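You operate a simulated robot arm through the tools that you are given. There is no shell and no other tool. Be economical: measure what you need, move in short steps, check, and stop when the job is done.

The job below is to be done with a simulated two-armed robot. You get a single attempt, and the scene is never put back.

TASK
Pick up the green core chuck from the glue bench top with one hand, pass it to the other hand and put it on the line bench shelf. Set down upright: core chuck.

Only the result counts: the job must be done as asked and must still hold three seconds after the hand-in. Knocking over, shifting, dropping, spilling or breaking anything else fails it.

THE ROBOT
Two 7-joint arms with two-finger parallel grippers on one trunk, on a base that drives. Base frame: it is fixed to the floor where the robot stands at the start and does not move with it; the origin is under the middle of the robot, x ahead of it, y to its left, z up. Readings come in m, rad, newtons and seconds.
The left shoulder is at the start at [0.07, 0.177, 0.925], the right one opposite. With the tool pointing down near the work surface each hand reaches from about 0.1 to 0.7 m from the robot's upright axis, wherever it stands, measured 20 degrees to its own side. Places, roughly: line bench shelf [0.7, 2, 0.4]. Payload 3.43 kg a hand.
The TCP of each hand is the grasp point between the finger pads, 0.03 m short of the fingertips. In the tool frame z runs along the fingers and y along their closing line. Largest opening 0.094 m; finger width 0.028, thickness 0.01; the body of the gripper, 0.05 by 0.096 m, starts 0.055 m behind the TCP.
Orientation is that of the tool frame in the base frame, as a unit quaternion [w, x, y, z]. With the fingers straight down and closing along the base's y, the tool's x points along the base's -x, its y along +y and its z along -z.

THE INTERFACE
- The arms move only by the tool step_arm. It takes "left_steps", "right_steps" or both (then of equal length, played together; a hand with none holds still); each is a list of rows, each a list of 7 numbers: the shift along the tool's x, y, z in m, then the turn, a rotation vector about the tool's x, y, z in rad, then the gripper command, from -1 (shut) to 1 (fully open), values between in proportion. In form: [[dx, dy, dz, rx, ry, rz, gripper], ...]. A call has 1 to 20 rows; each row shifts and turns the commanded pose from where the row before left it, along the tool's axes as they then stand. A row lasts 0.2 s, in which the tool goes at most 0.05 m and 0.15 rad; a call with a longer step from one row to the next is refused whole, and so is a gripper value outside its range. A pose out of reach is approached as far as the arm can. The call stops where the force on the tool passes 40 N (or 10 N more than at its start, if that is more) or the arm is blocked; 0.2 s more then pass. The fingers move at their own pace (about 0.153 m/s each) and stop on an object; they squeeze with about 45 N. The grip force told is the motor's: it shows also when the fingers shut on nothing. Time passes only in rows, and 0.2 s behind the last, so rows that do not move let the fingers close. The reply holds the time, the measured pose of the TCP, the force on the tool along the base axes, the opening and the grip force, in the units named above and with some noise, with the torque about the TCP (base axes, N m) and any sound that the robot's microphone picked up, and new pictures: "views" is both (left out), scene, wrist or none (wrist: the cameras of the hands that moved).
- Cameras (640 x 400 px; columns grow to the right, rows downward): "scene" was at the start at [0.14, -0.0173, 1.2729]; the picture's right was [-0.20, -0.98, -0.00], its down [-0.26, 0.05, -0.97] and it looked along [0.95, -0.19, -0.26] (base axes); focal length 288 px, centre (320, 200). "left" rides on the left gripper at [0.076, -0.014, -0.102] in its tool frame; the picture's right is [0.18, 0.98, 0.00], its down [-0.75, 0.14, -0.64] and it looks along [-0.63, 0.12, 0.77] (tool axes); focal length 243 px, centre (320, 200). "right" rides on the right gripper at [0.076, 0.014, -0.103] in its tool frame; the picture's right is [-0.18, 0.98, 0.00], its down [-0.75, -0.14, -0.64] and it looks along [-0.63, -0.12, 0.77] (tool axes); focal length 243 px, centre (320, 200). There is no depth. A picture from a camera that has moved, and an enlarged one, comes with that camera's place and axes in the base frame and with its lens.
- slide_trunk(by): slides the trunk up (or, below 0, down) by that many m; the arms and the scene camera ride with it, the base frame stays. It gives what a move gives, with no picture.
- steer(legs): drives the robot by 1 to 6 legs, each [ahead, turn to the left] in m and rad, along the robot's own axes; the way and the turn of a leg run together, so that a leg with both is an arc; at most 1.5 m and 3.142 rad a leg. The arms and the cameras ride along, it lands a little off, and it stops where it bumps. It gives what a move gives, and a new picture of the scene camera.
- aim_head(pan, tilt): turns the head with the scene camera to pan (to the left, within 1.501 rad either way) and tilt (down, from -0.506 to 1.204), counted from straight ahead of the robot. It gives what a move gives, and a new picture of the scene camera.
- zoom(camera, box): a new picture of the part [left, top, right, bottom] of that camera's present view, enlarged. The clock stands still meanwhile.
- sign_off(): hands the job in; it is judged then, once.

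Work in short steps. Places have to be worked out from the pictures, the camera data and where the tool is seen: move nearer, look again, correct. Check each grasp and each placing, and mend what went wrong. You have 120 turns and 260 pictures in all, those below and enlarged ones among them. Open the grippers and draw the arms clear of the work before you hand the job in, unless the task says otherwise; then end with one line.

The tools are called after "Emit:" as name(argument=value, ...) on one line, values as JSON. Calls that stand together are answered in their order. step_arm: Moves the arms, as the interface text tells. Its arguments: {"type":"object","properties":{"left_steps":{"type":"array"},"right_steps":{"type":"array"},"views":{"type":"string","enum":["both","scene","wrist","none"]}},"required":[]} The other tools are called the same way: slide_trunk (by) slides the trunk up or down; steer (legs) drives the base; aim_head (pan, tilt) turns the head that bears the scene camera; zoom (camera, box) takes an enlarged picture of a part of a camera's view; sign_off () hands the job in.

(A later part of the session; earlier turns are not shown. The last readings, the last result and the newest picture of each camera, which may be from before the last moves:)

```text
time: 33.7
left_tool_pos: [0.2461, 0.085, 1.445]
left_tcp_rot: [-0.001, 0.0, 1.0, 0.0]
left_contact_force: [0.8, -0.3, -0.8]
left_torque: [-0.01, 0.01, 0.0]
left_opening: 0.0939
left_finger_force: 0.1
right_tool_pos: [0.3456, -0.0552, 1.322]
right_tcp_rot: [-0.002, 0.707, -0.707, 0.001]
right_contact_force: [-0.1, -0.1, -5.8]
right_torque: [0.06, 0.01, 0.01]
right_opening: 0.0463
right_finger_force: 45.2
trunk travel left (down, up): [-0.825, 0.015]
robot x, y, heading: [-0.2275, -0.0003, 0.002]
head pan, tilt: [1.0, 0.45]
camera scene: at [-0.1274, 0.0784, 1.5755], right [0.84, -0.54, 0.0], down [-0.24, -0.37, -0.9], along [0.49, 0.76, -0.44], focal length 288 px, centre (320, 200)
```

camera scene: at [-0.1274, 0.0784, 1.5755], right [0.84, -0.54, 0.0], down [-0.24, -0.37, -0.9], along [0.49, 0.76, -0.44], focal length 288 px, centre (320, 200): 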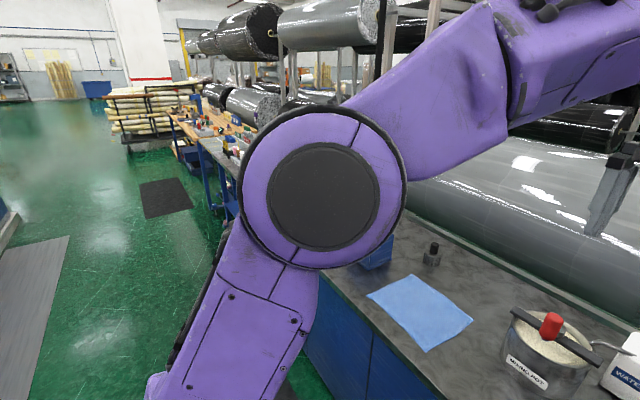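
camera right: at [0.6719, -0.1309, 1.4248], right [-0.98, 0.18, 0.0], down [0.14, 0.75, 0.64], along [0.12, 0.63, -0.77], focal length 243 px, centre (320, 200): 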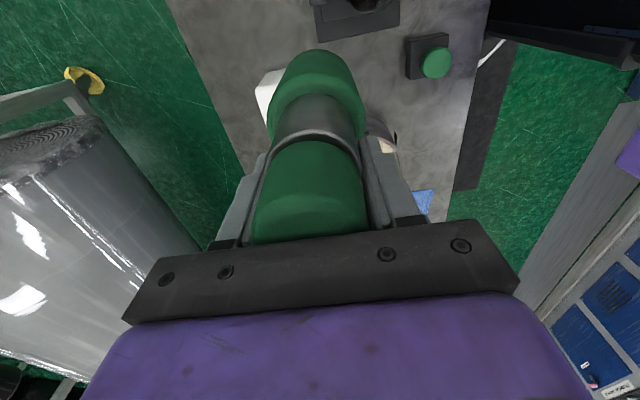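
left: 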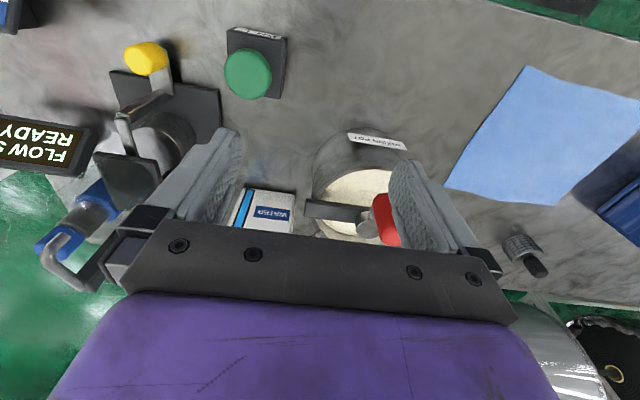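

The chuck is held safely. Before the handover I want to see the shelf, so I turn left and drive along the aisle for a look.

Emit:
steer(legs=[[0.0, 1.57], [0.9, 0.0]])

Emit:
aim_head(pan=-0.7, tilt=0.6)

```text
time: 42.2
left_tool_pos: [-0.3076, 1.3683, 1.4458]
left_tcp_rot: [-0.001, -0.705, 0.709, 0.0]
left_contact_force: [-0.5, -0.9, -0.3]
left_torque: [-0.02, -0.01, 0.02]
left_opening: 0.0943
left_finger_force: 0.0
right_tool_pos: [-0.1676, 1.4668, 1.3225]
right_tcp_rot: [-0.002, 1.0, -0.003, -0.001]
right_contact_force: [0.8, 0.7, -6.1]
right_torque: [0.02, 0.11, -0.01]
right_opening: 0.0458
right_finger_force: 44.6
trunk travel left (down, up): [-0.825, 0.015]
robot x, y, heading: [-0.2287, 0.8987, 1.57]
head pan, tilt: [1.0, 0.45]
camera scene: at [-0.3036, 0.9977, 1.5756], right [0.54, 0.84, 0.0], down [0.37, -0.24, -0.9], along [-0.76, 0.49, -0.44], focal length 288 px, centre (320, 200)
```

scene: 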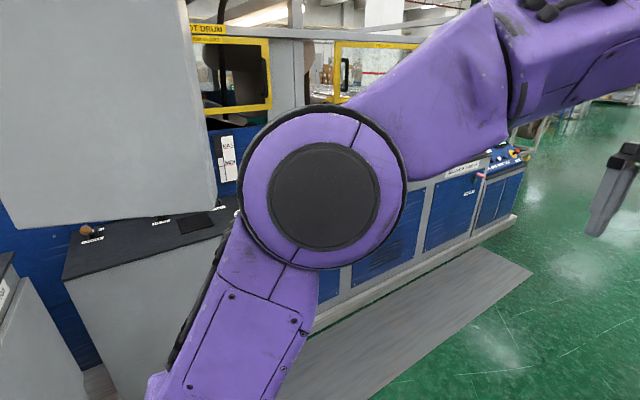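

```text
time: 43.9
left_tool_pos: [-0.3068, 1.3687, 1.4461]
left_tcp_rot: [-0.001, -0.705, 0.709, 0.0]
left_contact_force: [-0.8, 0.3, -0.3]
left_torque: [-0.01, 0.02, 0.02]
left_opening: 0.0941
left_finger_force: 0.0
right_tool_pos: [-0.1673, 1.4687, 1.3218]
right_tcp_rot: [-0.001, 1.0, -0.002, -0.001]
right_contact_force: [0.4, 0.2, -6.7]
right_torque: [0.02, 0.07, 0.01]
right_opening: 0.0461
right_finger_force: 45.1
trunk travel left (down, up): [-0.825, 0.015]
robot x, y, heading: [-0.2257, 0.8961, 1.568]
head pan, tilt: [-0.7, 0.6]
camera scene: at [-0.1693, 1.0162, 1.562], right [0.76, -0.65, 0.0], down [-0.37, -0.43, -0.82], along [0.53, 0.63, -0.57], focal length 288 px, centre (320, 200)
```

scene: 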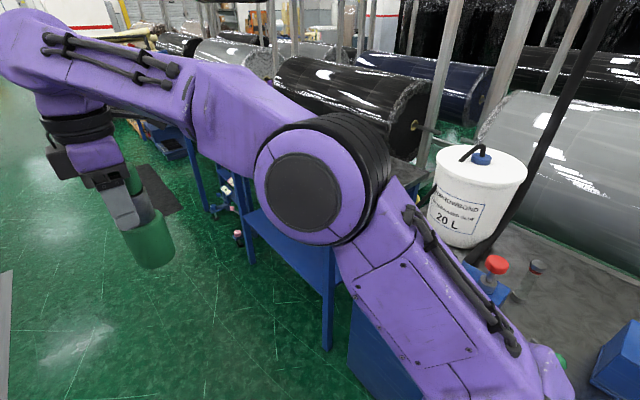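

I continue 0.95 m ahead and turn right to face the line bench.

Emit:
steer(legs=[[0.95, 0.0], [0.0, -1.57]])

Emit:
aim_head(pan=0.1, tilt=0.75)

```text
time: 52.8
left_tool_pos: [0.2398, 1.9329, 1.446]
left_tcp_rot: [-0.001, 0.0, 1.0, 0.0]
left_contact_force: [-0.5, 0.1, 0.2]
left_torque: [-0.02, 0.0, -0.01]
left_opening: 0.0939
left_finger_force: 0.1
right_tool_pos: [0.34, 1.7928, 1.3242]
right_tcp_rot: [0.002, -0.706, 0.708, 0.0]
right_contact_force: [-0.1, 0.1, -6.3]
right_torque: [0.06, -0.01, -0.01]
right_opening: 0.0458
right_finger_force: 45.1
trunk travel left (down, up): [-0.825, 0.015]
robot x, y, heading: [-0.2363, 1.8487, -0.003]
head pan, tilt: [-0.7, 0.6]
camera scene: at [-0.1163, 1.7932, 1.562], right [-0.65, -0.76, 0.0], down [-0.43, 0.36, -0.82], along [0.63, -0.53, -0.57], focal length 288 px, centre (320, 200)
```

scene: 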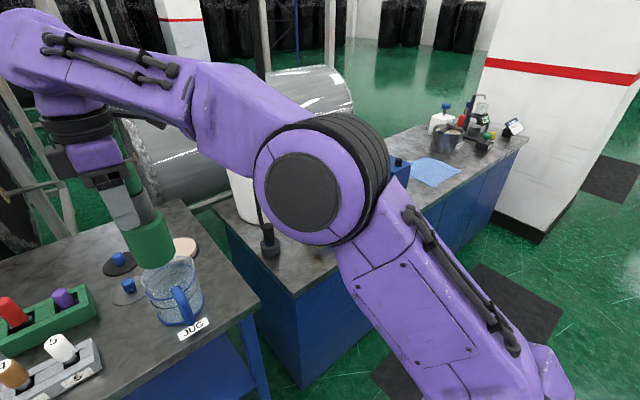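

```text
time: 53.9
left_tool_pos: [0.2389, 1.9314, 1.4462]
left_tcp_rot: [-0.001, 0.001, 1.0, 0.0]
left_contact_force: [0.1, 1.0, 0.3]
left_torque: [0.0, -0.04, -0.01]
left_opening: 0.0939
left_finger_force: 0.1
right_tool_pos: [0.3394, 1.7932, 1.322]
right_tcp_rot: [0.001, -0.706, 0.708, -0.001]
right_contact_force: [0.5, 0.1, -6.3]
right_torque: [0.09, -0.02, 0.0]
right_opening: 0.0459
right_finger_force: 44.8
trunk travel left (down, up): [-0.825, 0.015]
robot x, y, heading: [-0.2331, 1.8486, -0.005]
head pan, tilt: [0.099, 0.75]
camera scene: at [-0.1014, 1.8578, 1.5491], right [0.1, -1.0, 0.0], down [-0.68, -0.07, -0.73], along [0.73, 0.07, -0.68], focal length 288 px, centre (320, 200)
```

scene: 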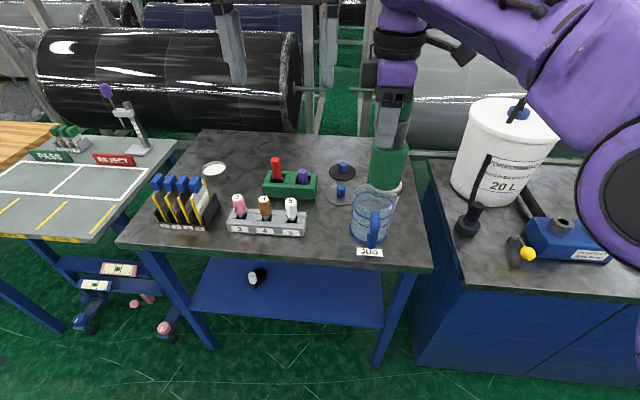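

The shelf is the blue tray under the table, with a small item on it. I back up 0.3 m to have room for the handover and to look at the shelf with the trunk lowered.

Emit:
steer(legs=[[-0.3, 0.0]])

Emit:
slide_trunk(by=-0.5)

Emit:
aim_head(pan=0.1, tilt=0.5)

```text
time: 56.0
left_tool_pos: [-0.0653, 1.9326, 1.4453]
left_tcp_rot: [-0.002, 0.002, 1.0, 0.0]
left_contact_force: [0.8, 0.9, 0.2]
left_torque: [-0.01, 0.05, 0.02]
left_opening: 0.0943
left_finger_force: 0.1
right_tool_pos: [0.0323, 1.793, 1.3207]
right_tcp_rot: [0.002, -0.706, 0.708, 0.0]
right_contact_force: [-0.1, 0.2, -6.1]
right_torque: [0.12, 0.01, -0.02]
right_opening: 0.0455
right_finger_force: 44.7
trunk travel left (down, up): [-0.825, 0.015]
robot x, y, heading: [-0.5429, 1.8504, -0.005]
head pan, tilt: [0.099, 0.75]
camera scene: at [-0.4071, 1.8585, 1.5487], right [0.1, -1.0, 0.0], down [-0.68, -0.06, -0.73], along [0.73, 0.07, -0.68], focal length 288 px, centre (320, 200)
```

scene: 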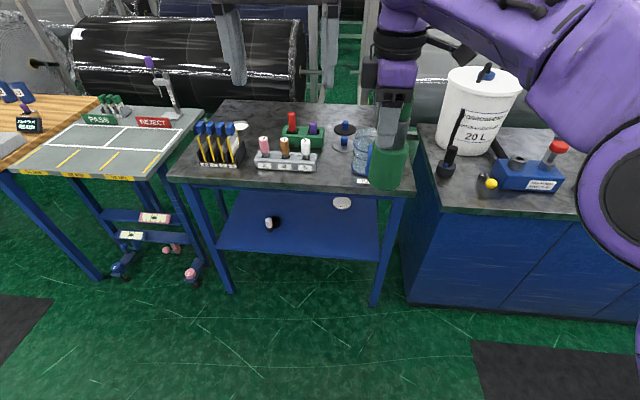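

```text
refused: -0.5 is not a number from -0.4 to 0.4
```

```text
time: 56.8
left_tool_pos: [-0.0693, 1.9321, 1.4451]
left_tcp_rot: [-0.001, 0.002, 1.0, 0.0]
left_contact_force: [-0.7, 0.3, -0.2]
left_torque: [0.02, 0.01, 0.01]
left_opening: 0.0941
left_finger_force: 0.1
right_tool_pos: [0.0303, 1.7919, 1.3219]
right_tcp_rot: [0.001, -0.705, 0.709, -0.001]
right_contact_force: [0.5, -0.3, -6.2]
right_torque: [0.09, -0.02, 0.0]
right_opening: 0.0458
right_finger_force: 45.0
trunk travel left (down, up): [-0.825, 0.015]
robot x, y, heading: [-0.5429, 1.8464, -0.002]
head pan, tilt: [0.099, 0.499]
camera scene: at [-0.4025, 1.8592, 1.571], right [0.1, -1.0, 0.0], down [-0.48, -0.05, -0.88], along [0.87, 0.08, -0.48], focal length 288 px, centre (320, 200)
```

scene: 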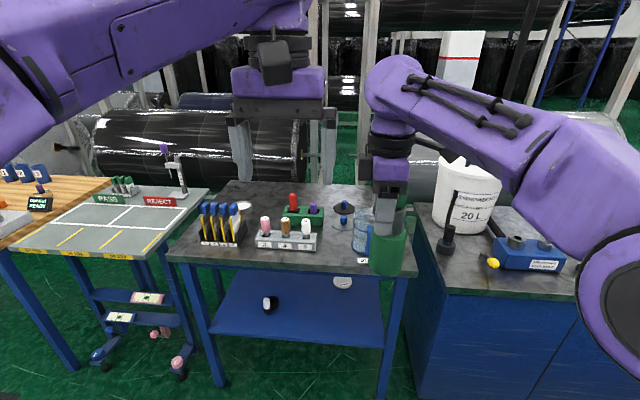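

Now the handover: right holds the cap from above; left will come from behind, pitched 40° below horizontal, to grip the chuck's body. First I pitch the left hand.

Emit:
step_arm(left_steps=[[0, 0, 0, 0, -0.145, 0, 1], [0, 0, 0, 0, -0.145, 0, 1], [0, 0, 0, 0, -0.145, 0, 1], [0, 0, 0, 0, -0.145, 0, 1], [0, 0, 0, 0, -0.145, 0, 1], [0, 0, 0, 0, -0.145, 0, 1], [0, 0, 0, 0, 0, 0, 1]])

```text
time: 58.4
left_tool_pos: [-0.0684, 1.9323, 1.4458]
left_tcp_rot: [0.422, 0.003, 0.907, -0.002]
left_contact_force: [-0.3, 0.8, 0.4]
left_torque: [0.03, -0.03, -0.01]
left_opening: 0.0939
left_finger_force: 0.0
right_tool_pos: [0.0313, 1.7916, 1.3225]
right_tcp_rot: [0.003, -0.705, 0.709, 0.0]
right_contact_force: [-0.1, 0.0, -6.4]
right_torque: [0.07, -0.02, 0.01]
right_opening: 0.0458
right_finger_force: 44.8
trunk travel left (down, up): [-0.825, 0.015]
robot x, y, heading: [-0.5429, 1.8493, 0.001]
head pan, tilt: [0.099, 0.499]
camera scene: at [-0.4016, 1.8589, 1.571], right [0.1, -1.0, 0.0], down [-0.48, -0.05, -0.88], along [0.87, 0.08, -0.48], focal length 288 px, centre (320, 200)
camera left: at [-0.1972, 1.9187, 1.4545], right [-0.11, 0.98, -0.14], down [0.0, 0.14, 0.99], along [0.99, 0.11, -0.01], focal length 243 px, centre (320, 200)
```

scene: 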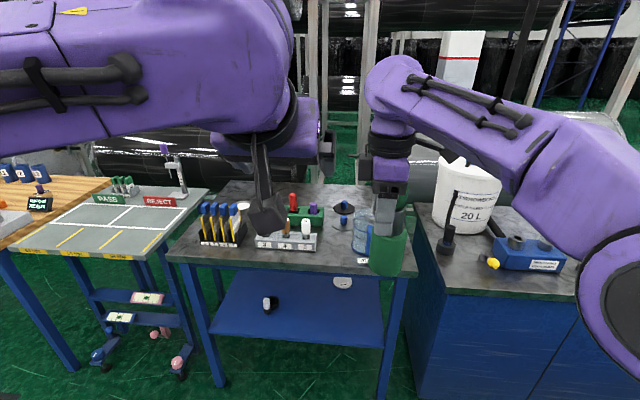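
left: 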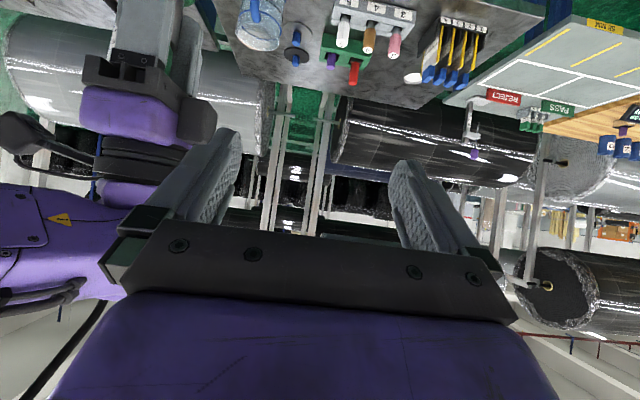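

Left pitched properly. I lower it to about z 1.30 beside the chuck to see the chuck in its camera.

Emit:
step_arm(left_steps=[[0.031, 0, 0.0196, 0, 0, 0, 1], [0.031, 0, 0.0196, 0, 0, 0, 1], [0.031, 0, 0.0196, 0, 0, 0, 1], [0.031, 0, 0.0196, 0, 0, 0, 1], [0, -0.02, 0, 0, 0, 0, 1], [0, -0.02, 0, 0, 0, 0, 1], [0, 0, 0, 0, 0, 0, 1]])

```text
time: 60.0
left_tool_pos: [-0.0882, 1.8938, 1.2998]
left_tcp_rot: [0.421, 0.002, 0.907, -0.002]
left_contact_force: [-0.2, -0.1, 0.3]
left_torque: [0.0, 0.01, 0.0]
left_opening: 0.0941
left_finger_force: 0.2
right_tool_pos: [0.0312, 1.7937, 1.3221]
right_tcp_rot: [0.001, -0.705, 0.709, -0.001]
right_contact_force: [0.2, -0.4, -5.9]
right_torque: [0.11, -0.02, 0.02]
right_opening: 0.0454
right_finger_force: 45.0
trunk travel left (down, up): [-0.825, 0.015]
robot x, y, heading: [-0.5399, 1.8502, -0.001]
head pan, tilt: [0.099, 0.499]
camera scene: at [-0.4017, 1.8606, 1.571], right [0.1, -1.0, 0.0], down [-0.48, -0.05, -0.88], along [0.87, 0.08, -0.48], focal length 288 px, centre (320, 200)
camera left: at [-0.2162, 1.8807, 1.3085], right [-0.11, 0.98, -0.14], down [0.0, 0.14, 0.99], along [0.99, 0.11, -0.01], focal length 243 px, centre (320, 200)
```

scene: 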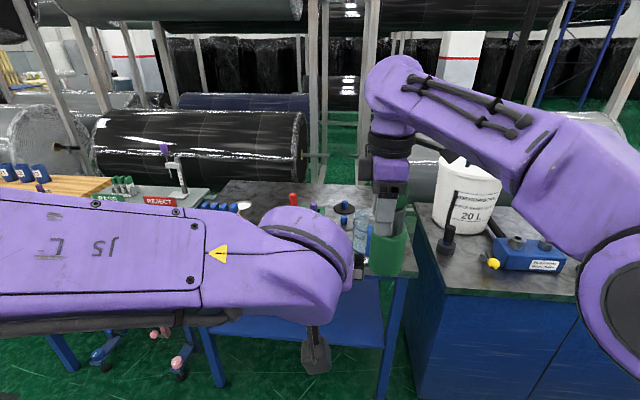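
left: 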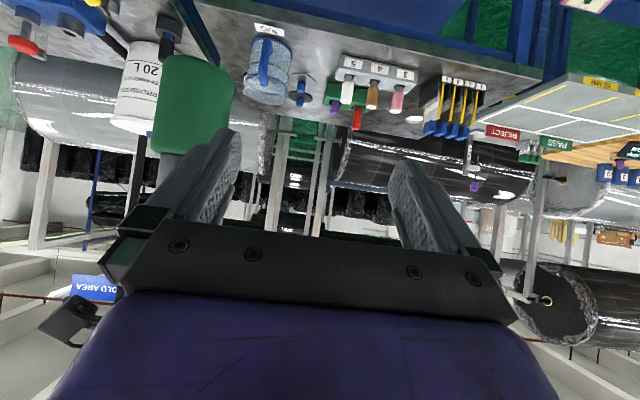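

The chuck's body spans z≈1.20–1.28. I level the left hand slightly (33° below horizontal) for clearance and shift it to line up behind the chuck.

Emit:
step_arm(left_steps=[[0, 0, 0, 0, -0.12, 0, 1], [0, -0.035, 0, 0, 0, 0, 1], [0, -0.035, 0, 0, 0, 0, 1], [0, -0.034, 0, 0, 0, 0, 1], [0, 0, 0, 0, 0, 0, 1]])

```text
time: 61.2
left_tool_pos: [-0.0874, 1.7887, 1.2992]
left_tcp_rot: [0.475, 0.002, 0.88, -0.002]
left_contact_force: [0.3, -0.2, 0.7]
left_torque: [0.01, -0.03, 0.01]
left_opening: 0.0939
left_finger_force: 0.1
right_tool_pos: [0.0294, 1.7926, 1.3211]
right_tcp_rot: [0.002, -0.705, 0.709, 0.0]
right_contact_force: [0.2, 0.3, -5.3]
right_torque: [0.11, 0.03, -0.01]
right_opening: 0.0456
right_finger_force: 44.7
trunk travel left (down, up): [-0.825, 0.015]
robot x, y, heading: [-0.5409, 1.8472, -0.003]
head pan, tilt: [0.099, 0.499]
camera scene: at [-0.4019, 1.8599, 1.571], right [0.1, -1.0, 0.0], down [-0.48, -0.05, -0.88], along [0.87, 0.08, -0.48], focal length 288 px, centre (320, 200)
camera left: at [-0.2161, 1.7759, 1.2928], right [-0.1, 0.98, -0.15], down [-0.12, 0.14, 0.98], along [0.99, 0.11, 0.11], focal length 243 px, centre (320, 200)
```

scene: 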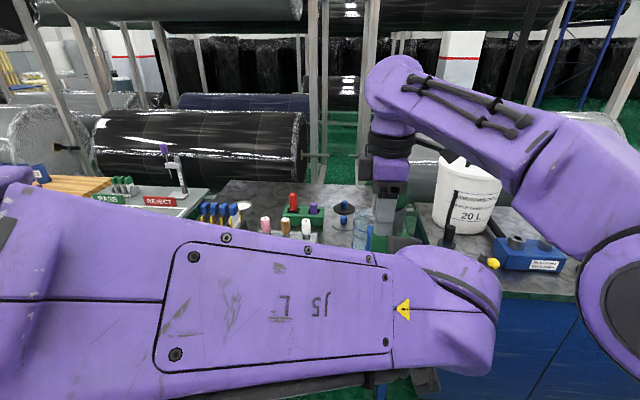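
left: 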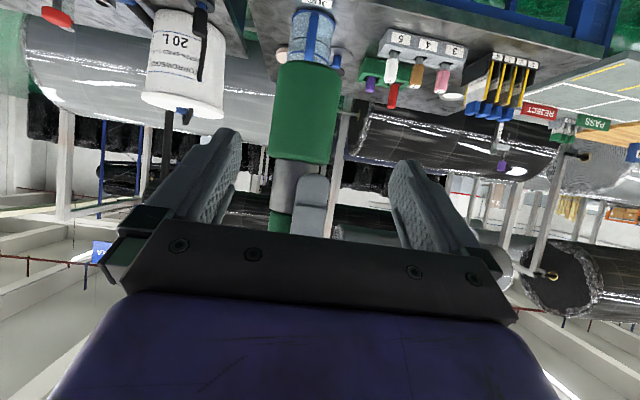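

The left view shows the chuck sits off-centre in the right pads: its axis is at y≈1.768, body z 1.204–1.287. I shift the left hand accordingly and advance part way.

Emit:
step_arm(left_steps=[[-0.0105, -0.021, 0, 0, 0, 0, 1], [0, 0, 0.02, 0, 0, 0, 1], [0, 0, 0.02, 0, 0, 0, 1], [0, 0, 0.02, 0, 0, 0, 1], [0, 0, 0, 0, 0, 0, 1]], views="wrist")

```text
time: 62.4
left_tool_pos: [-0.0317, 1.7664, 1.2757]
left_tcp_rot: [0.475, 0.002, 0.88, -0.002]
left_contact_force: [-0.7, -0.1, 0.5]
left_torque: [0.03, 0.04, 0.01]
left_opening: 0.0938
left_finger_force: 0.1
right_tool_pos: [0.0302, 1.7927, 1.3222]
right_tcp_rot: [0.002, -0.705, 0.709, -0.002]
right_contact_force: [0.2, 0.3, -6.2]
right_torque: [0.09, -0.01, 0.02]
right_opening: 0.0455
right_finger_force: 44.9
trunk travel left (down, up): [-0.825, 0.015]
robot x, y, heading: [-0.5405, 1.8491, -0.006]
head pan, tilt: [0.099, 0.499]
camera left: at [-0.1604, 1.7543, 1.2699], right [-0.1, 0.98, -0.15], down [-0.12, 0.14, 0.98], along [0.99, 0.11, 0.11], focal length 243 px, centre (320, 200)
```

left: 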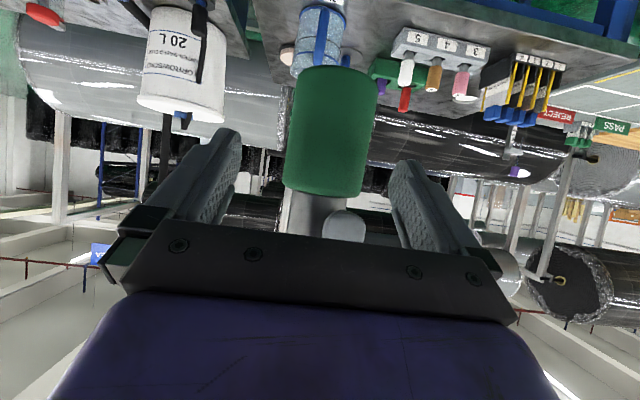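

Refined: chuck axis y≈1.775, bottom z≈1.205. I correct y by +9 mm and advance the final 0.064 m.

Emit:
step_arm(left_steps=[[0, 0.009, 0.01, 0, 0, 0, 1], [0, 0, 0.02, 0, 0, 0, 1], [0, 0, 0.02, 0, 0, 0, 1], [0, 0, 0.014, 0, 0, 0, 1], [0, 0, 0, 0, 0, 0, 1]], views="wrist")

Emit:
zoom(camera="right", box=[120, 0, 520, 250])

```text
time: 63.6
left_tool_pos: [0.0194, 1.7766, 1.2603]
left_tcp_rot: [0.48, -0.012, 0.877, -0.019]
left_contact_force: [-27.0, -7.7, 13.9]
left_torque: [0.47, -1.54, 0.16]
left_opening: 0.094
left_finger_force: 0.0
right_tool_pos: [0.0313, 1.7921, 1.3197]
right_tcp_rot: [0.002, -0.705, 0.709, 0.0]
right_contact_force: [26.6, 5.6, -20.1]
right_torque: [0.22, -0.26, 0.22]
right_opening: 0.0455
right_finger_force: 45.1
trunk travel left (down, up): [-0.825, 0.015]
robot x, y, heading: [-0.5435, 1.8504, 0.0]
head pan, tilt: [0.099, 0.499]
camera left: at [-0.1084, 1.7628, 1.253], right [-0.1, 0.97, -0.2], down [-0.14, 0.19, 0.97], along [0.99, 0.12, 0.11], focal length 243 px, centre (320, 200)
```

left: 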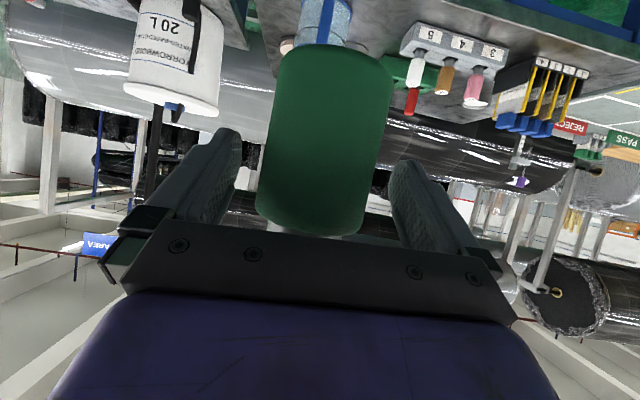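

```text
1.60 times, centred on (320, 125) of right
camera zoom: at [0.0169, 1.7153, 1.423], right [-0.98, 0.19, 0.0], down [0.14, 0.75, 0.64], along [0.12, 0.63, -0.76], focal length 388 px, centre (320, 320)
```

zoom: 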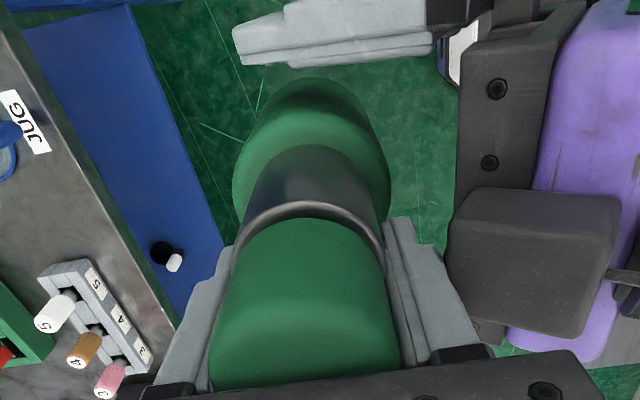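

Left palm touched something (27 N) – too close to the right fingertips/body rim. I back off 0.06 m along the tool and check the chuck.

Emit:
step_arm(left_steps=[[0, 0, -0.02, 0, 0, 0, 1], [0, 0, -0.02, 0, 0, 0, 1], [0, 0, -0.02, 0, 0, 0, 1], [0, 0, 0, 0, 0, 0, 1]])

Emit:
zoom(camera="right", box=[120, 0, 520, 250])

```text
time: 63.8
left_tool_pos: [0.0186, 1.7794, 1.2598]
left_tcp_rot: [0.477, -0.015, 0.878, -0.022]
left_contact_force: [-12.7, -2.1, -5.6]
left_torque: [0.2, -1.02, 0.04]
left_opening: 0.0941
left_finger_force: 0.1
right_tool_pos: [0.0319, 1.7934, 1.3205]
right_tcp_rot: [0.002, -0.704, 0.71, -0.001]
right_contact_force: [12.5, 2.6, 0.1]
right_torque: [-0.02, 0.38, 0.09]
right_opening: 0.0455
right_finger_force: 45.4
trunk travel left (down, up): [-0.825, 0.015]
robot x, y, heading: [-0.5436, 1.8519, -0.009]
head pan, tilt: [0.099, 0.499]
stopped in row 1 (left hand): the force on the tool passed its limit at 51 N (the readings are from after the stop); the commanded pose is now the measured one
camera scene: at [-0.402, 1.8598, 1.571], right [0.09, -1.0, 0.0], down [-0.48, -0.05, -0.88], along [0.87, 0.08, -0.48], focal length 288 px, centre (320, 200)
camera left: at [-0.109, 1.7657, 1.2543], right [-0.1, 0.97, -0.21], down [-0.13, 0.19, 0.97], along [0.99, 0.13, 0.1], focal length 243 px, centre (320, 200)
```

scene: 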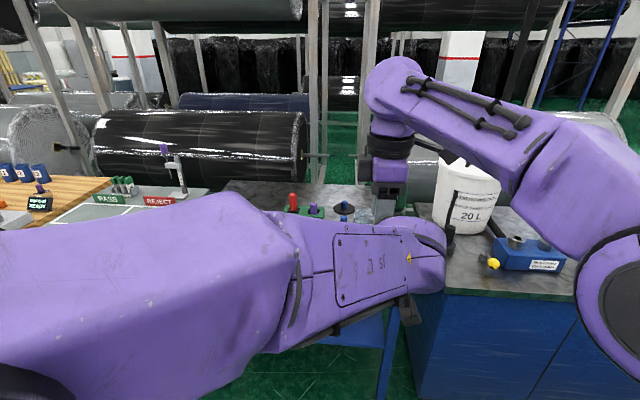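
left: 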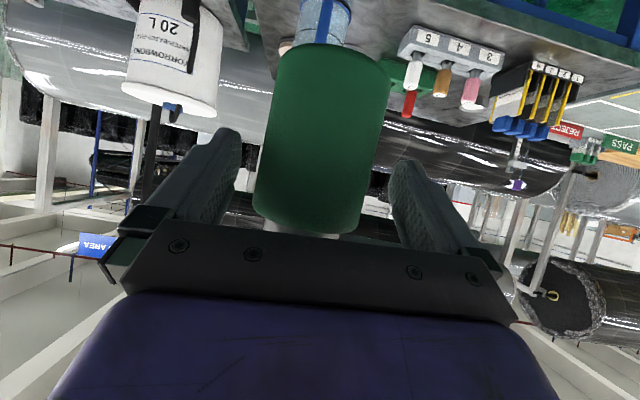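

```text
1.60 times, centred on (320, 125) of right
camera zoom: at [0.0169, 1.717, 1.4225], right [-0.98, 0.19, 0.0], down [0.15, 0.75, 0.65], along [0.13, 0.63, -0.76], focal length 388 px, centre (320, 320)
```

zoom: 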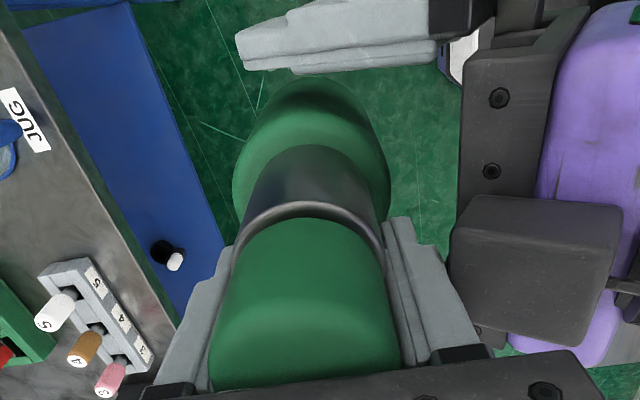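

The retreat pressed a box on top of the left gripper against the right hand, so I must pull straight back (base -x), not up. I do that gently.

Emit:
step_arm(left_steps=[[0.007, 0, -0.006, 0, 0, 0, 1], [0.011, 0, -0.0167, 0, 0, 0, 1], [0.011, 0, -0.0167, 0, 0, 0, 1], [0.011, 0, -0.0167, 0, 0, 0, 1], [0.011, 0, -0.0167, 0, 0, 0, 1], [0, 0, 0, 0, 0, 0, 1]])

Emit:
zoom(camera="right", box=[120, 0, 520, 250])

```text
time: 65.2
left_tool_pos: [-0.0693, 1.7797, 1.2567]
left_tcp_rot: [0.478, -0.011, 0.878, -0.02]
left_contact_force: [-0.6, -0.5, 0.0]
left_torque: [-0.01, -0.02, -0.01]
left_opening: 0.0941
left_finger_force: 0.0
right_tool_pos: [0.0322, 1.7931, 1.321]
right_tcp_rot: [0.002, -0.703, 0.711, 0.0]
right_contact_force: [0.7, 0.0, -6.9]
right_torque: [0.1, 0.01, 0.0]
right_opening: 0.0453
right_finger_force: 45.1
trunk travel left (down, up): [-0.825, 0.015]
robot x, y, heading: [-0.5404, 1.85, -0.001]
head pan, tilt: [0.099, 0.499]
camera scene: at [-0.4014, 1.8591, 1.571], right [0.09, -1.0, 0.0], down [-0.48, -0.05, -0.88], along [0.87, 0.08, -0.48], focal length 288 px, centre (320, 200)
camera left: at [-0.1976, 1.7646, 1.2497], right [-0.1, 0.97, -0.2], down [-0.13, 0.19, 0.97], along [0.99, 0.13, 0.11], focal length 243 px, centre (320, 200)
```

scene: 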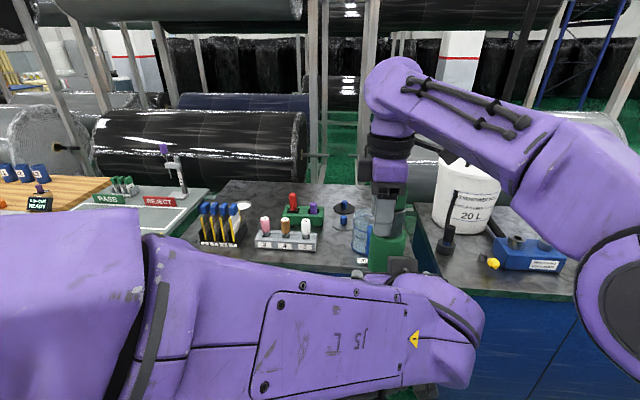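
left: 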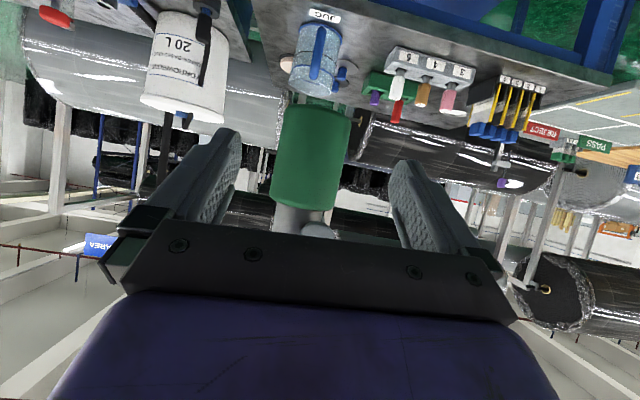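

```text
1.60 times, centred on (320, 125) of right
camera zoom: at [0.0174, 1.7164, 1.4221], right [-0.98, 0.19, 0.0], down [0.15, 0.75, 0.65], along [0.12, 0.63, -0.76], focal length 388 px, centre (320, 320)
```

zoom: 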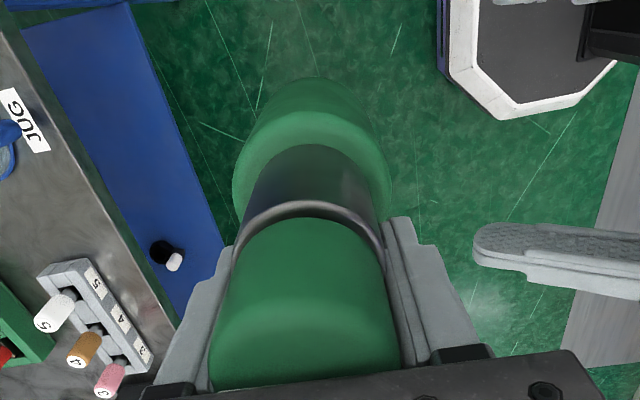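

Free and the chuck's grip is unchanged. I undo the small roll and level the hand to 15° below horizontal, which takes the top box out of the right hand's way.

Emit:
step_arm(left_steps=[[0, 0, 0, -0.025, 0, 0.038, 1], [0, 0, 0, 0, -0.11, 0, 1], [0, 0, 0, 0, -0.1, 0, 1], [0, 0, 0, 0, -0.1, 0, 1], [0, 0, 0, 0, 0, 0, 1]])

Emit:
zoom(camera="right", box=[120, 0, 640, 325])

```text
time: 66.4
left_tool_pos: [-0.0707, 1.7795, 1.2547]
left_tcp_rot: [0.608, -0.001, 0.794, 0.001]
left_contact_force: [0.4, -0.5, 0.3]
left_torque: [0.04, 0.02, 0.04]
left_opening: 0.0939
left_finger_force: 0.0
right_tool_pos: [0.0305, 1.7926, 1.3198]
right_tcp_rot: [0.002, -0.704, 0.71, 0.001]
right_contact_force: [0.4, -0.6, -6.1]
right_torque: [0.11, -0.01, 0.02]
right_opening: 0.0457
right_finger_force: 45.6
trunk travel left (down, up): [-0.825, 0.015]
robot x, y, heading: [-0.5437, 1.849, -0.005]
head pan, tilt: [0.099, 0.499]
camera scene: at [-0.4019, 1.8592, 1.571], right [0.09, -1.0, 0.0], down [-0.48, -0.05, -0.88], along [0.87, 0.08, -0.48], focal length 288 px, centre (320, 200)
camera left: at [-0.1896, 1.765, 1.2087], right [-0.05, 0.98, -0.18], down [-0.42, 0.14, 0.9], along [0.9, 0.12, 0.41], focal length 243 px, centre (320, 200)
```

scene: 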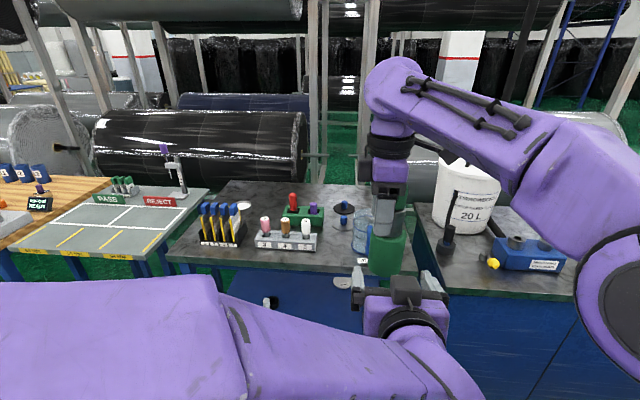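
left: 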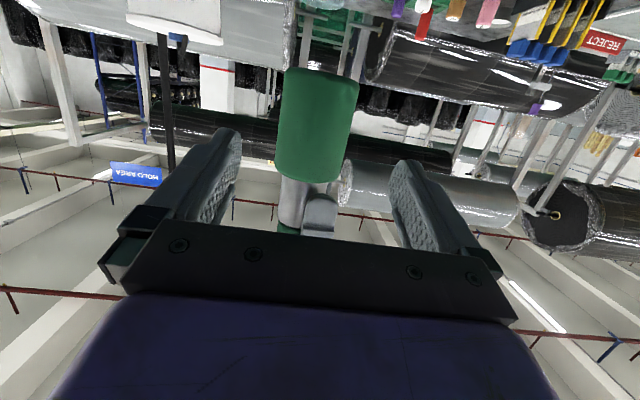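

```text
1.23 times, centred on (380, 162) of right
camera zoom: at [0.017, 1.7165, 1.4222], right [-0.98, 0.19, 0.0], down [0.15, 0.75, 0.65], along [0.13, 0.63, -0.76], focal length 299 px, centre (246, 246)
```

zoom: 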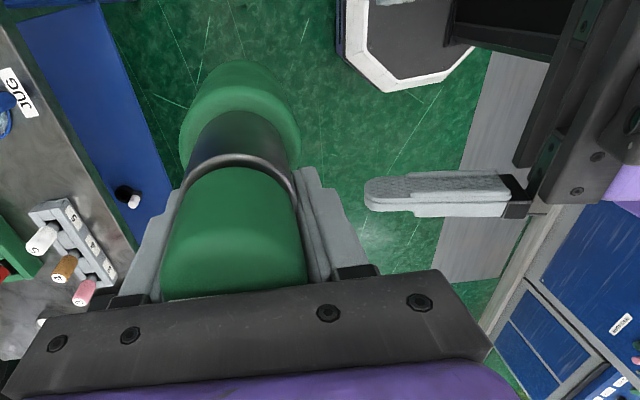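

The box on the left gripper is now well back. I move in along the new line, most of the way, watching force.

Emit:
step_arm(left_steps=[[-0.0078, -0.0035, 0.01, 0, 0, 0, 1], [0, 0, 0.02, 0, 0, 0, 1], [0, 0, 0.02, 0, 0, 0, 1], [0, 0, 0.015, 0, 0, 0, 1], [0, 0, 0, 0, 0, 0, 1]], views="wrist")

Emit:
zoom(camera="right", box=[120, 0, 640, 325])

Emit:
zoom(camera="scene", box=[320, 150, 480, 350])

```text
time: 67.6
left_tool_pos: [-0.0035, 1.7774, 1.2662]
left_tcp_rot: [0.612, -0.017, 0.791, -0.015]
left_contact_force: [1.0, 0.2, -0.2]
left_torque: [0.02, -0.05, 0.01]
left_opening: 0.0938
left_finger_force: 0.1
right_tool_pos: [0.0303, 1.792, 1.32]
right_tcp_rot: [0.003, -0.704, 0.71, 0.001]
right_contact_force: [0.7, 0.4, -6.5]
right_torque: [0.11, 0.02, 0.04]
right_opening: 0.0456
right_finger_force: 45.3
trunk travel left (down, up): [-0.825, 0.015]
robot x, y, heading: [-0.5437, 1.8484, -0.005]
head pan, tilt: [0.099, 0.499]
camera left: at [-0.1213, 1.7612, 1.2195], right [-0.05, 0.97, -0.22], down [-0.43, 0.18, 0.88], along [0.9, 0.14, 0.41], focal length 243 px, centre (320, 200)
```

left: 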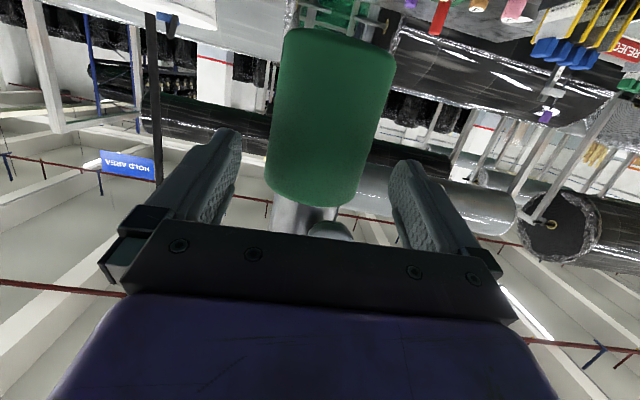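

```text
1.23 times, centred on (380, 162) of right
camera zoom: at [0.0173, 1.7161, 1.422], right [-0.98, 0.19, 0.0], down [0.15, 0.75, 0.65], along [0.12, 0.63, -0.76], focal length 299 px, centre (246, 246)
```

zoom: 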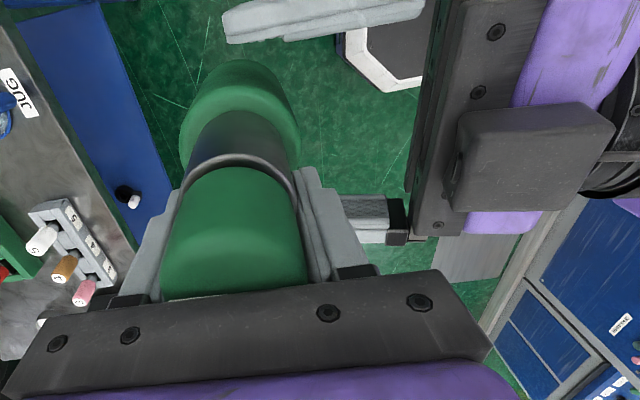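

```text
2.00 times, centred on (400, 250) of scene
camera zoom: at [-0.4015, 1.8587, 1.571], right [0.09, -1.0, 0.0], down [-0.48, -0.05, -0.88], along [0.87, 0.08, -0.48], focal length 577 px, centre (160, 100)
```

zoom: 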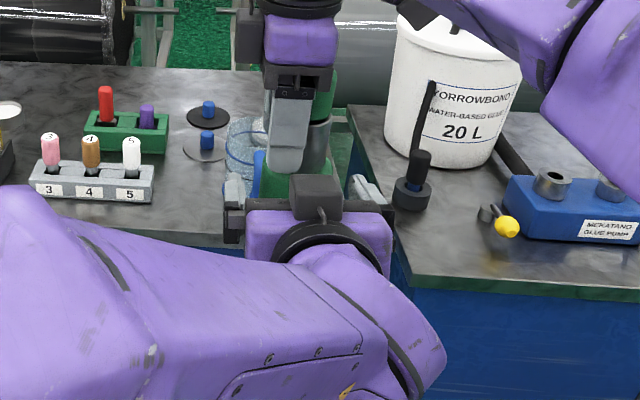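

No contact, but the left hand stands 20 mm higher than commanded with a slight roll. I command a hold to see if it settles.

Emit:
step_arm(left_steps=[[0, 0, 0, 0, 0, 0, 1], [0, 0, 0, 0, 0, 0, 1], [0, 0, 0, 0, 0, 0, 1]], views="none")

```text
time: 68.4
left_tool_pos: [-0.0014, 1.7813, 1.2634]
left_tcp_rot: [0.61, -0.019, 0.792, -0.013]
left_contact_force: [1.0, 0.3, -0.2]
left_torque: [0.03, -0.02, 0.0]
left_opening: 0.0939
left_finger_force: 0.1
right_tool_pos: [0.0311, 1.7919, 1.3194]
right_tcp_rot: [0.001, -0.704, 0.71, 0.001]
right_contact_force: [0.7, 0.2, -5.9]
right_torque: [0.13, 0.01, 0.01]
right_opening: 0.0454
right_finger_force: 45.1
trunk travel left (down, up): [-0.825, 0.015]
robot x, y, heading: [-0.5411, 1.8543, -0.006]
head pan, tilt: [0.099, 0.499]
```

The left arm seems cramped crossing the midline. I retreat the left hand 0.08 m, then shift both hands 0.14 m to the left.

Emit:
step_arm(left_steps=[[0, 0, -0.02, 0, 0, 0, 1], [0, 0, -0.02, 0, 0, 0, 1], [0, 0, -0.02, 0, 0, 0, 1], [0, 0, -0.02, 0, 0, 0, 1], [0, 0, 0, 0, 0, 0, 1]], views="none")

Emit:
step_arm(left_steps=[[0, 0.028, 0, 0, 0, 0, 1], [0, 0.028, 0, 0, 0, 0, 1], [0, 0.028, 0, 0, 0, 0, 1], [0, 0.028, 0, 0, 0, 0, 1], [0, 0.028, 0, 0, 0, 0, 1], [0, 0, 0, 0, 0, 0, 1]], right_steps=[[-0.028, 0, 0, 0, 0, 0, -1], [-0.028, 0, 0, 0, 0, 0, -1], [-0.028, 0, 0, 0, 0, 0, -1], [-0.028, 0, 0, 0, 0, 0, -1], [-0.028, 0, 0, 0, 0, 0, -1], [0, 0, 0, 0, 0, 0, -1]])

```text
time: 69.6
left_tool_pos: [-0.0822, 1.7752, 1.267]
left_tcp_rot: [0.608, -0.001, 0.794, 0.001]
left_contact_force: [0.9, -0.4, 0.2]
left_torque: [-0.02, -0.02, -0.02]
left_opening: 0.0939
left_finger_force: 0.0
right_tool_pos: [0.0301, 1.7928, 1.319]
right_tcp_rot: [0.002, -0.704, 0.71, 0.001]
right_contact_force: [0.2, -0.1, -6.6]
right_torque: [0.12, -0.02, 0.01]
right_opening: 0.0455
right_finger_force: 45.0
trunk travel left (down, up): [-0.825, 0.015]
robot x, y, heading: [-0.5455, 1.8501, -0.007]
head pan, tilt: [0.099, 0.499]
```

```text
time: 71.0
left_tool_pos: [-0.082, 1.9155, 1.2665]
left_tcp_rot: [0.607, -0.001, 0.794, 0.001]
left_contact_force: [0.4, 0.5, 0.2]
left_torque: [0.01, 0.02, 0.04]
left_opening: 0.0939
left_finger_force: 0.0
right_tool_pos: [0.0225, 1.8877, 1.3099]
right_tcp_rot: [0.001, -0.696, 0.718, 0.01]
right_contact_force: [-0.1, -0.4, -6.2]
right_torque: [0.1, -0.02, -0.01]
right_opening: 0.0457
right_finger_force: 45.3
right hand out of reach, approached as far as the arm can: row 3, 4, 5
trunk travel left (down, up): [-0.825, 0.015]
robot x, y, heading: [-0.5395, 1.8529, 0.002]
head pan, tilt: [0.099, 0.499]
camera scene: at [-0.4013, 1.8587, 1.5709], right [0.09, -1.0, 0.0], down [-0.48, -0.04, -0.88], along [0.87, 0.08, -0.48], focal length 288 px, centre (320, 200)
camera right: at [0.0076, 1.81, 1.4115], right [-0.98, 0.21, 0.01], down [0.17, 0.74, 0.65], along [0.13, 0.64, -0.76], focal length 243 px, centre (320, 200)
camera left: at [-0.2018, 1.9013, 1.2202], right [-0.05, 0.98, -0.18], down [-0.42, 0.14, 0.9], along [0.91, 0.12, 0.41], focal length 243 px, centre (320, 200)
```

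scene: 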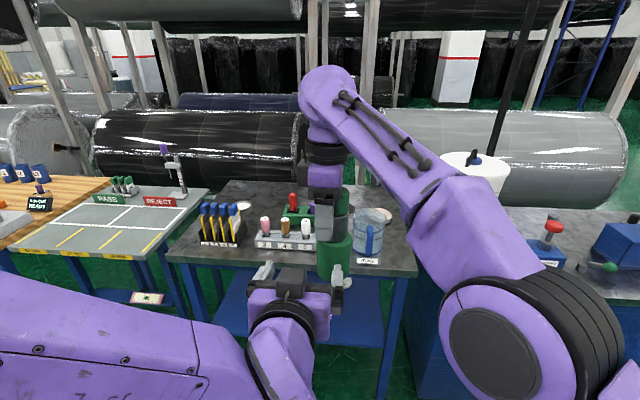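
right: 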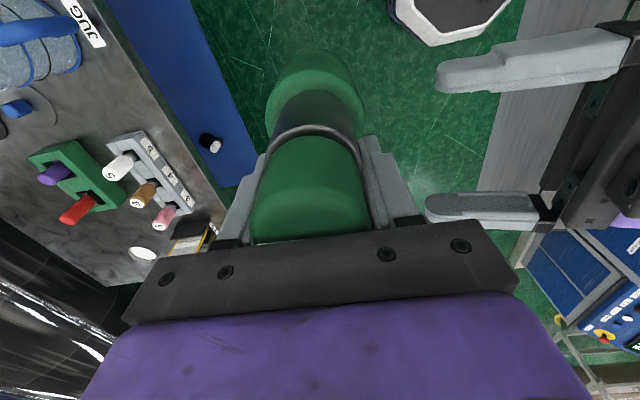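
left: 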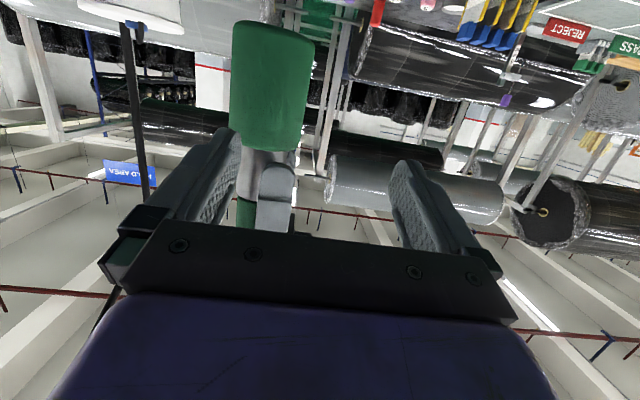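

Chuck axis now at ≈[0.0225, 1.871], bottom ≈1.19. I align the left hand and advance part way.

Emit:
step_arm(left_steps=[[0.0135, -0.0225, 0, 0, 0, 0, 1], [0, -0.022, 0, 0, 0, 0, 1], [0, 0, 0.02, 0, 0, 0, 1], [0, 0, 0.02, 0, 0, 0, 1], [0, 0, 0.02, 0, 0, 0, 1], [0, 0, 0, 0, 0, 0, 1]], views="wrist")

Emit:
zoom(camera="right", box=[120, 0, 640, 325])

```text
time: 72.4
left_tool_pos: [-0.0287, 1.87, 1.2389]
left_tcp_rot: [0.608, -0.002, 0.794, 0.0]
left_contact_force: [0.8, 0.6, -0.5]
left_torque: [-0.04, 0.01, 0.0]
left_opening: 0.0939
left_finger_force: 0.1
right_tool_pos: [0.02, 1.8883, 1.3141]
right_tcp_rot: [0.006, -0.697, 0.717, 0.009]
right_contact_force: [-0.7, 0.3, -6.1]
right_torque: [0.09, 0.0, 0.01]
right_opening: 0.0454
right_finger_force: 45.0
trunk travel left (down, up): [-0.825, 0.015]
robot x, y, heading: [-0.5428, 1.8513, -0.007]
head pan, tilt: [0.099, 0.499]
camera left: at [-0.1471, 1.8564, 1.1924], right [-0.05, 0.98, -0.18], down [-0.42, 0.14, 0.9], along [0.9, 0.12, 0.41], focal length 243 px, centre (320, 200)
```

left: 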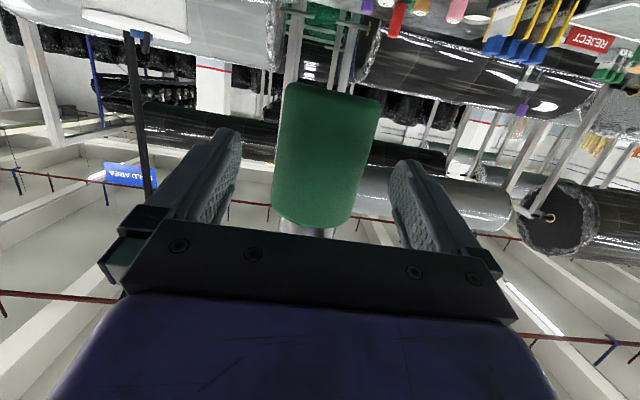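

```text
1.23 times, centred on (380, 162) of right
camera zoom: at [0.0056, 1.8106, 1.4158], right [-0.98, 0.21, 0.01], down [0.17, 0.74, 0.66], along [0.13, 0.64, -0.75], focal length 299 px, centre (246, 246)
```

zoom: 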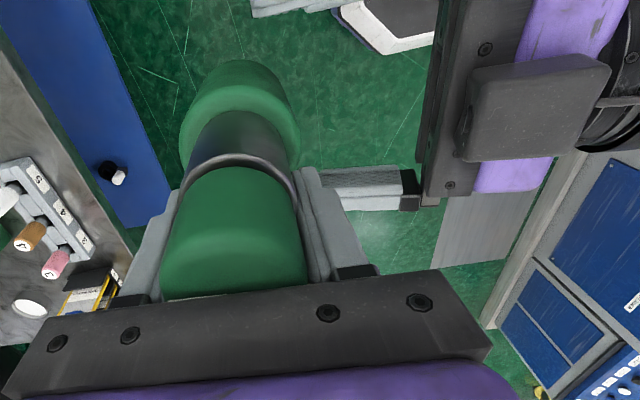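

Alignment is good and the arm tracks accurately here. I advance the final 0.04 m.

Emit:
step_arm(left_steps=[[0, 0.0035, 0.015, 0, 0, 0, 1], [0, 0, 0.015, 0, 0, 0, 1], [0, 0, 0.01, 0, 0, 0, 1], [0, 0, 0, 0, 0, 0, 1]], views="wrist")

Emit:
zoom(camera="right", box=[120, 0, 640, 325])

```text
time: 73.4
left_tool_pos: [0.0097, 1.8729, 1.2296]
left_tcp_rot: [0.608, -0.001, 0.794, 0.0]
left_contact_force: [0.6, 0.5, 0.4]
left_torque: [-0.02, -0.02, 0.0]
left_opening: 0.0942
left_finger_force: 0.1
right_tool_pos: [0.0202, 1.8867, 1.3161]
right_tcp_rot: [0.006, -0.697, 0.717, 0.009]
right_contact_force: [0.2, -0.2, -5.8]
right_torque: [0.08, 0.0, -0.02]
right_opening: 0.0457
right_finger_force: 45.1
trunk travel left (down, up): [-0.825, 0.015]
robot x, y, heading: [-0.5401, 1.8522, -0.007]
head pan, tilt: [0.099, 0.499]
camera left: at [-0.1094, 1.8601, 1.1832], right [-0.05, 0.98, -0.18], down [-0.42, 0.14, 0.9], along [0.91, 0.12, 0.41], focal length 243 px, centre (320, 200)
```

left: 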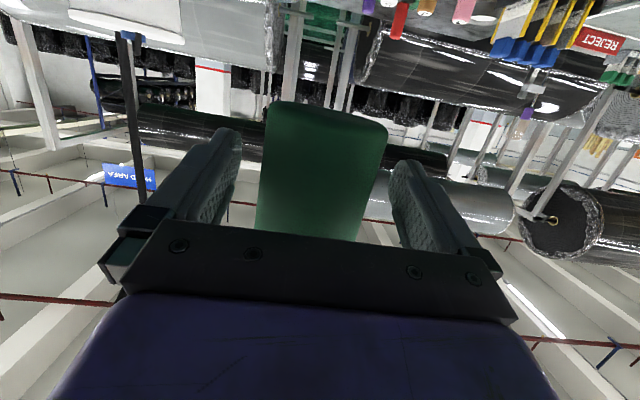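

```text
1.23 times, centred on (380, 162) of right
camera zoom: at [0.0057, 1.8097, 1.4165], right [-0.98, 0.21, 0.01], down [0.17, 0.73, 0.66], along [0.14, 0.64, -0.75], focal length 299 px, centre (246, 246)
```

zoom: 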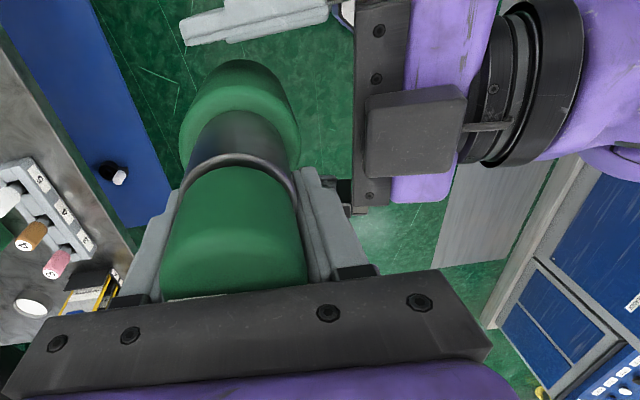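

In place with no contact. I close the left gripper while the right still holds.

Emit:
step_arm(left_steps=[[0, 0, 0, 0, 0, 0, 0.3], [0, 0, 0, 0, 0, 0, -0.3], [0, 0, 0, 0, 0, 0, -1], [0, 0, 0, 0, 0, 0, -1], [0, 0, 0, 0, 0, 0, -1]], views="wrist")

```text
time: 74.6
left_tool_pos: [0.0088, 1.8737, 1.2287]
left_tcp_rot: [0.607, 0.0, 0.794, 0.0]
left_contact_force: [1.9, -19.3, -0.6]
left_torque: [1.21, 0.06, -0.21]
left_opening: 0.0638
left_finger_force: 44.9
right_tool_pos: [0.0214, 1.8894, 1.3154]
right_tcp_rot: [0.006, -0.696, 0.718, 0.009]
right_contact_force: [-1.6, 19.9, -2.7]
right_torque: [0.46, 0.11, -0.06]
right_opening: 0.0455
right_finger_force: 45.1
trunk travel left (down, up): [-0.825, 0.015]
robot x, y, heading: [-0.5383, 1.8477, -0.007]
head pan, tilt: [0.099, 0.499]
camera left: at [-0.1098, 1.8597, 1.1832], right [-0.05, 0.98, -0.18], down [-0.42, 0.14, 0.9], along [0.91, 0.12, 0.41], focal length 243 px, centre (320, 200)
```

left: 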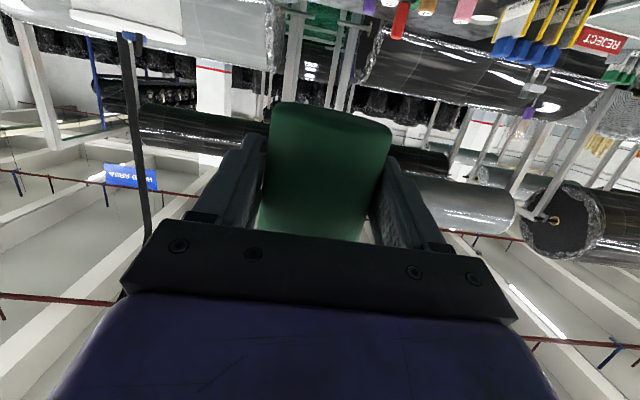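

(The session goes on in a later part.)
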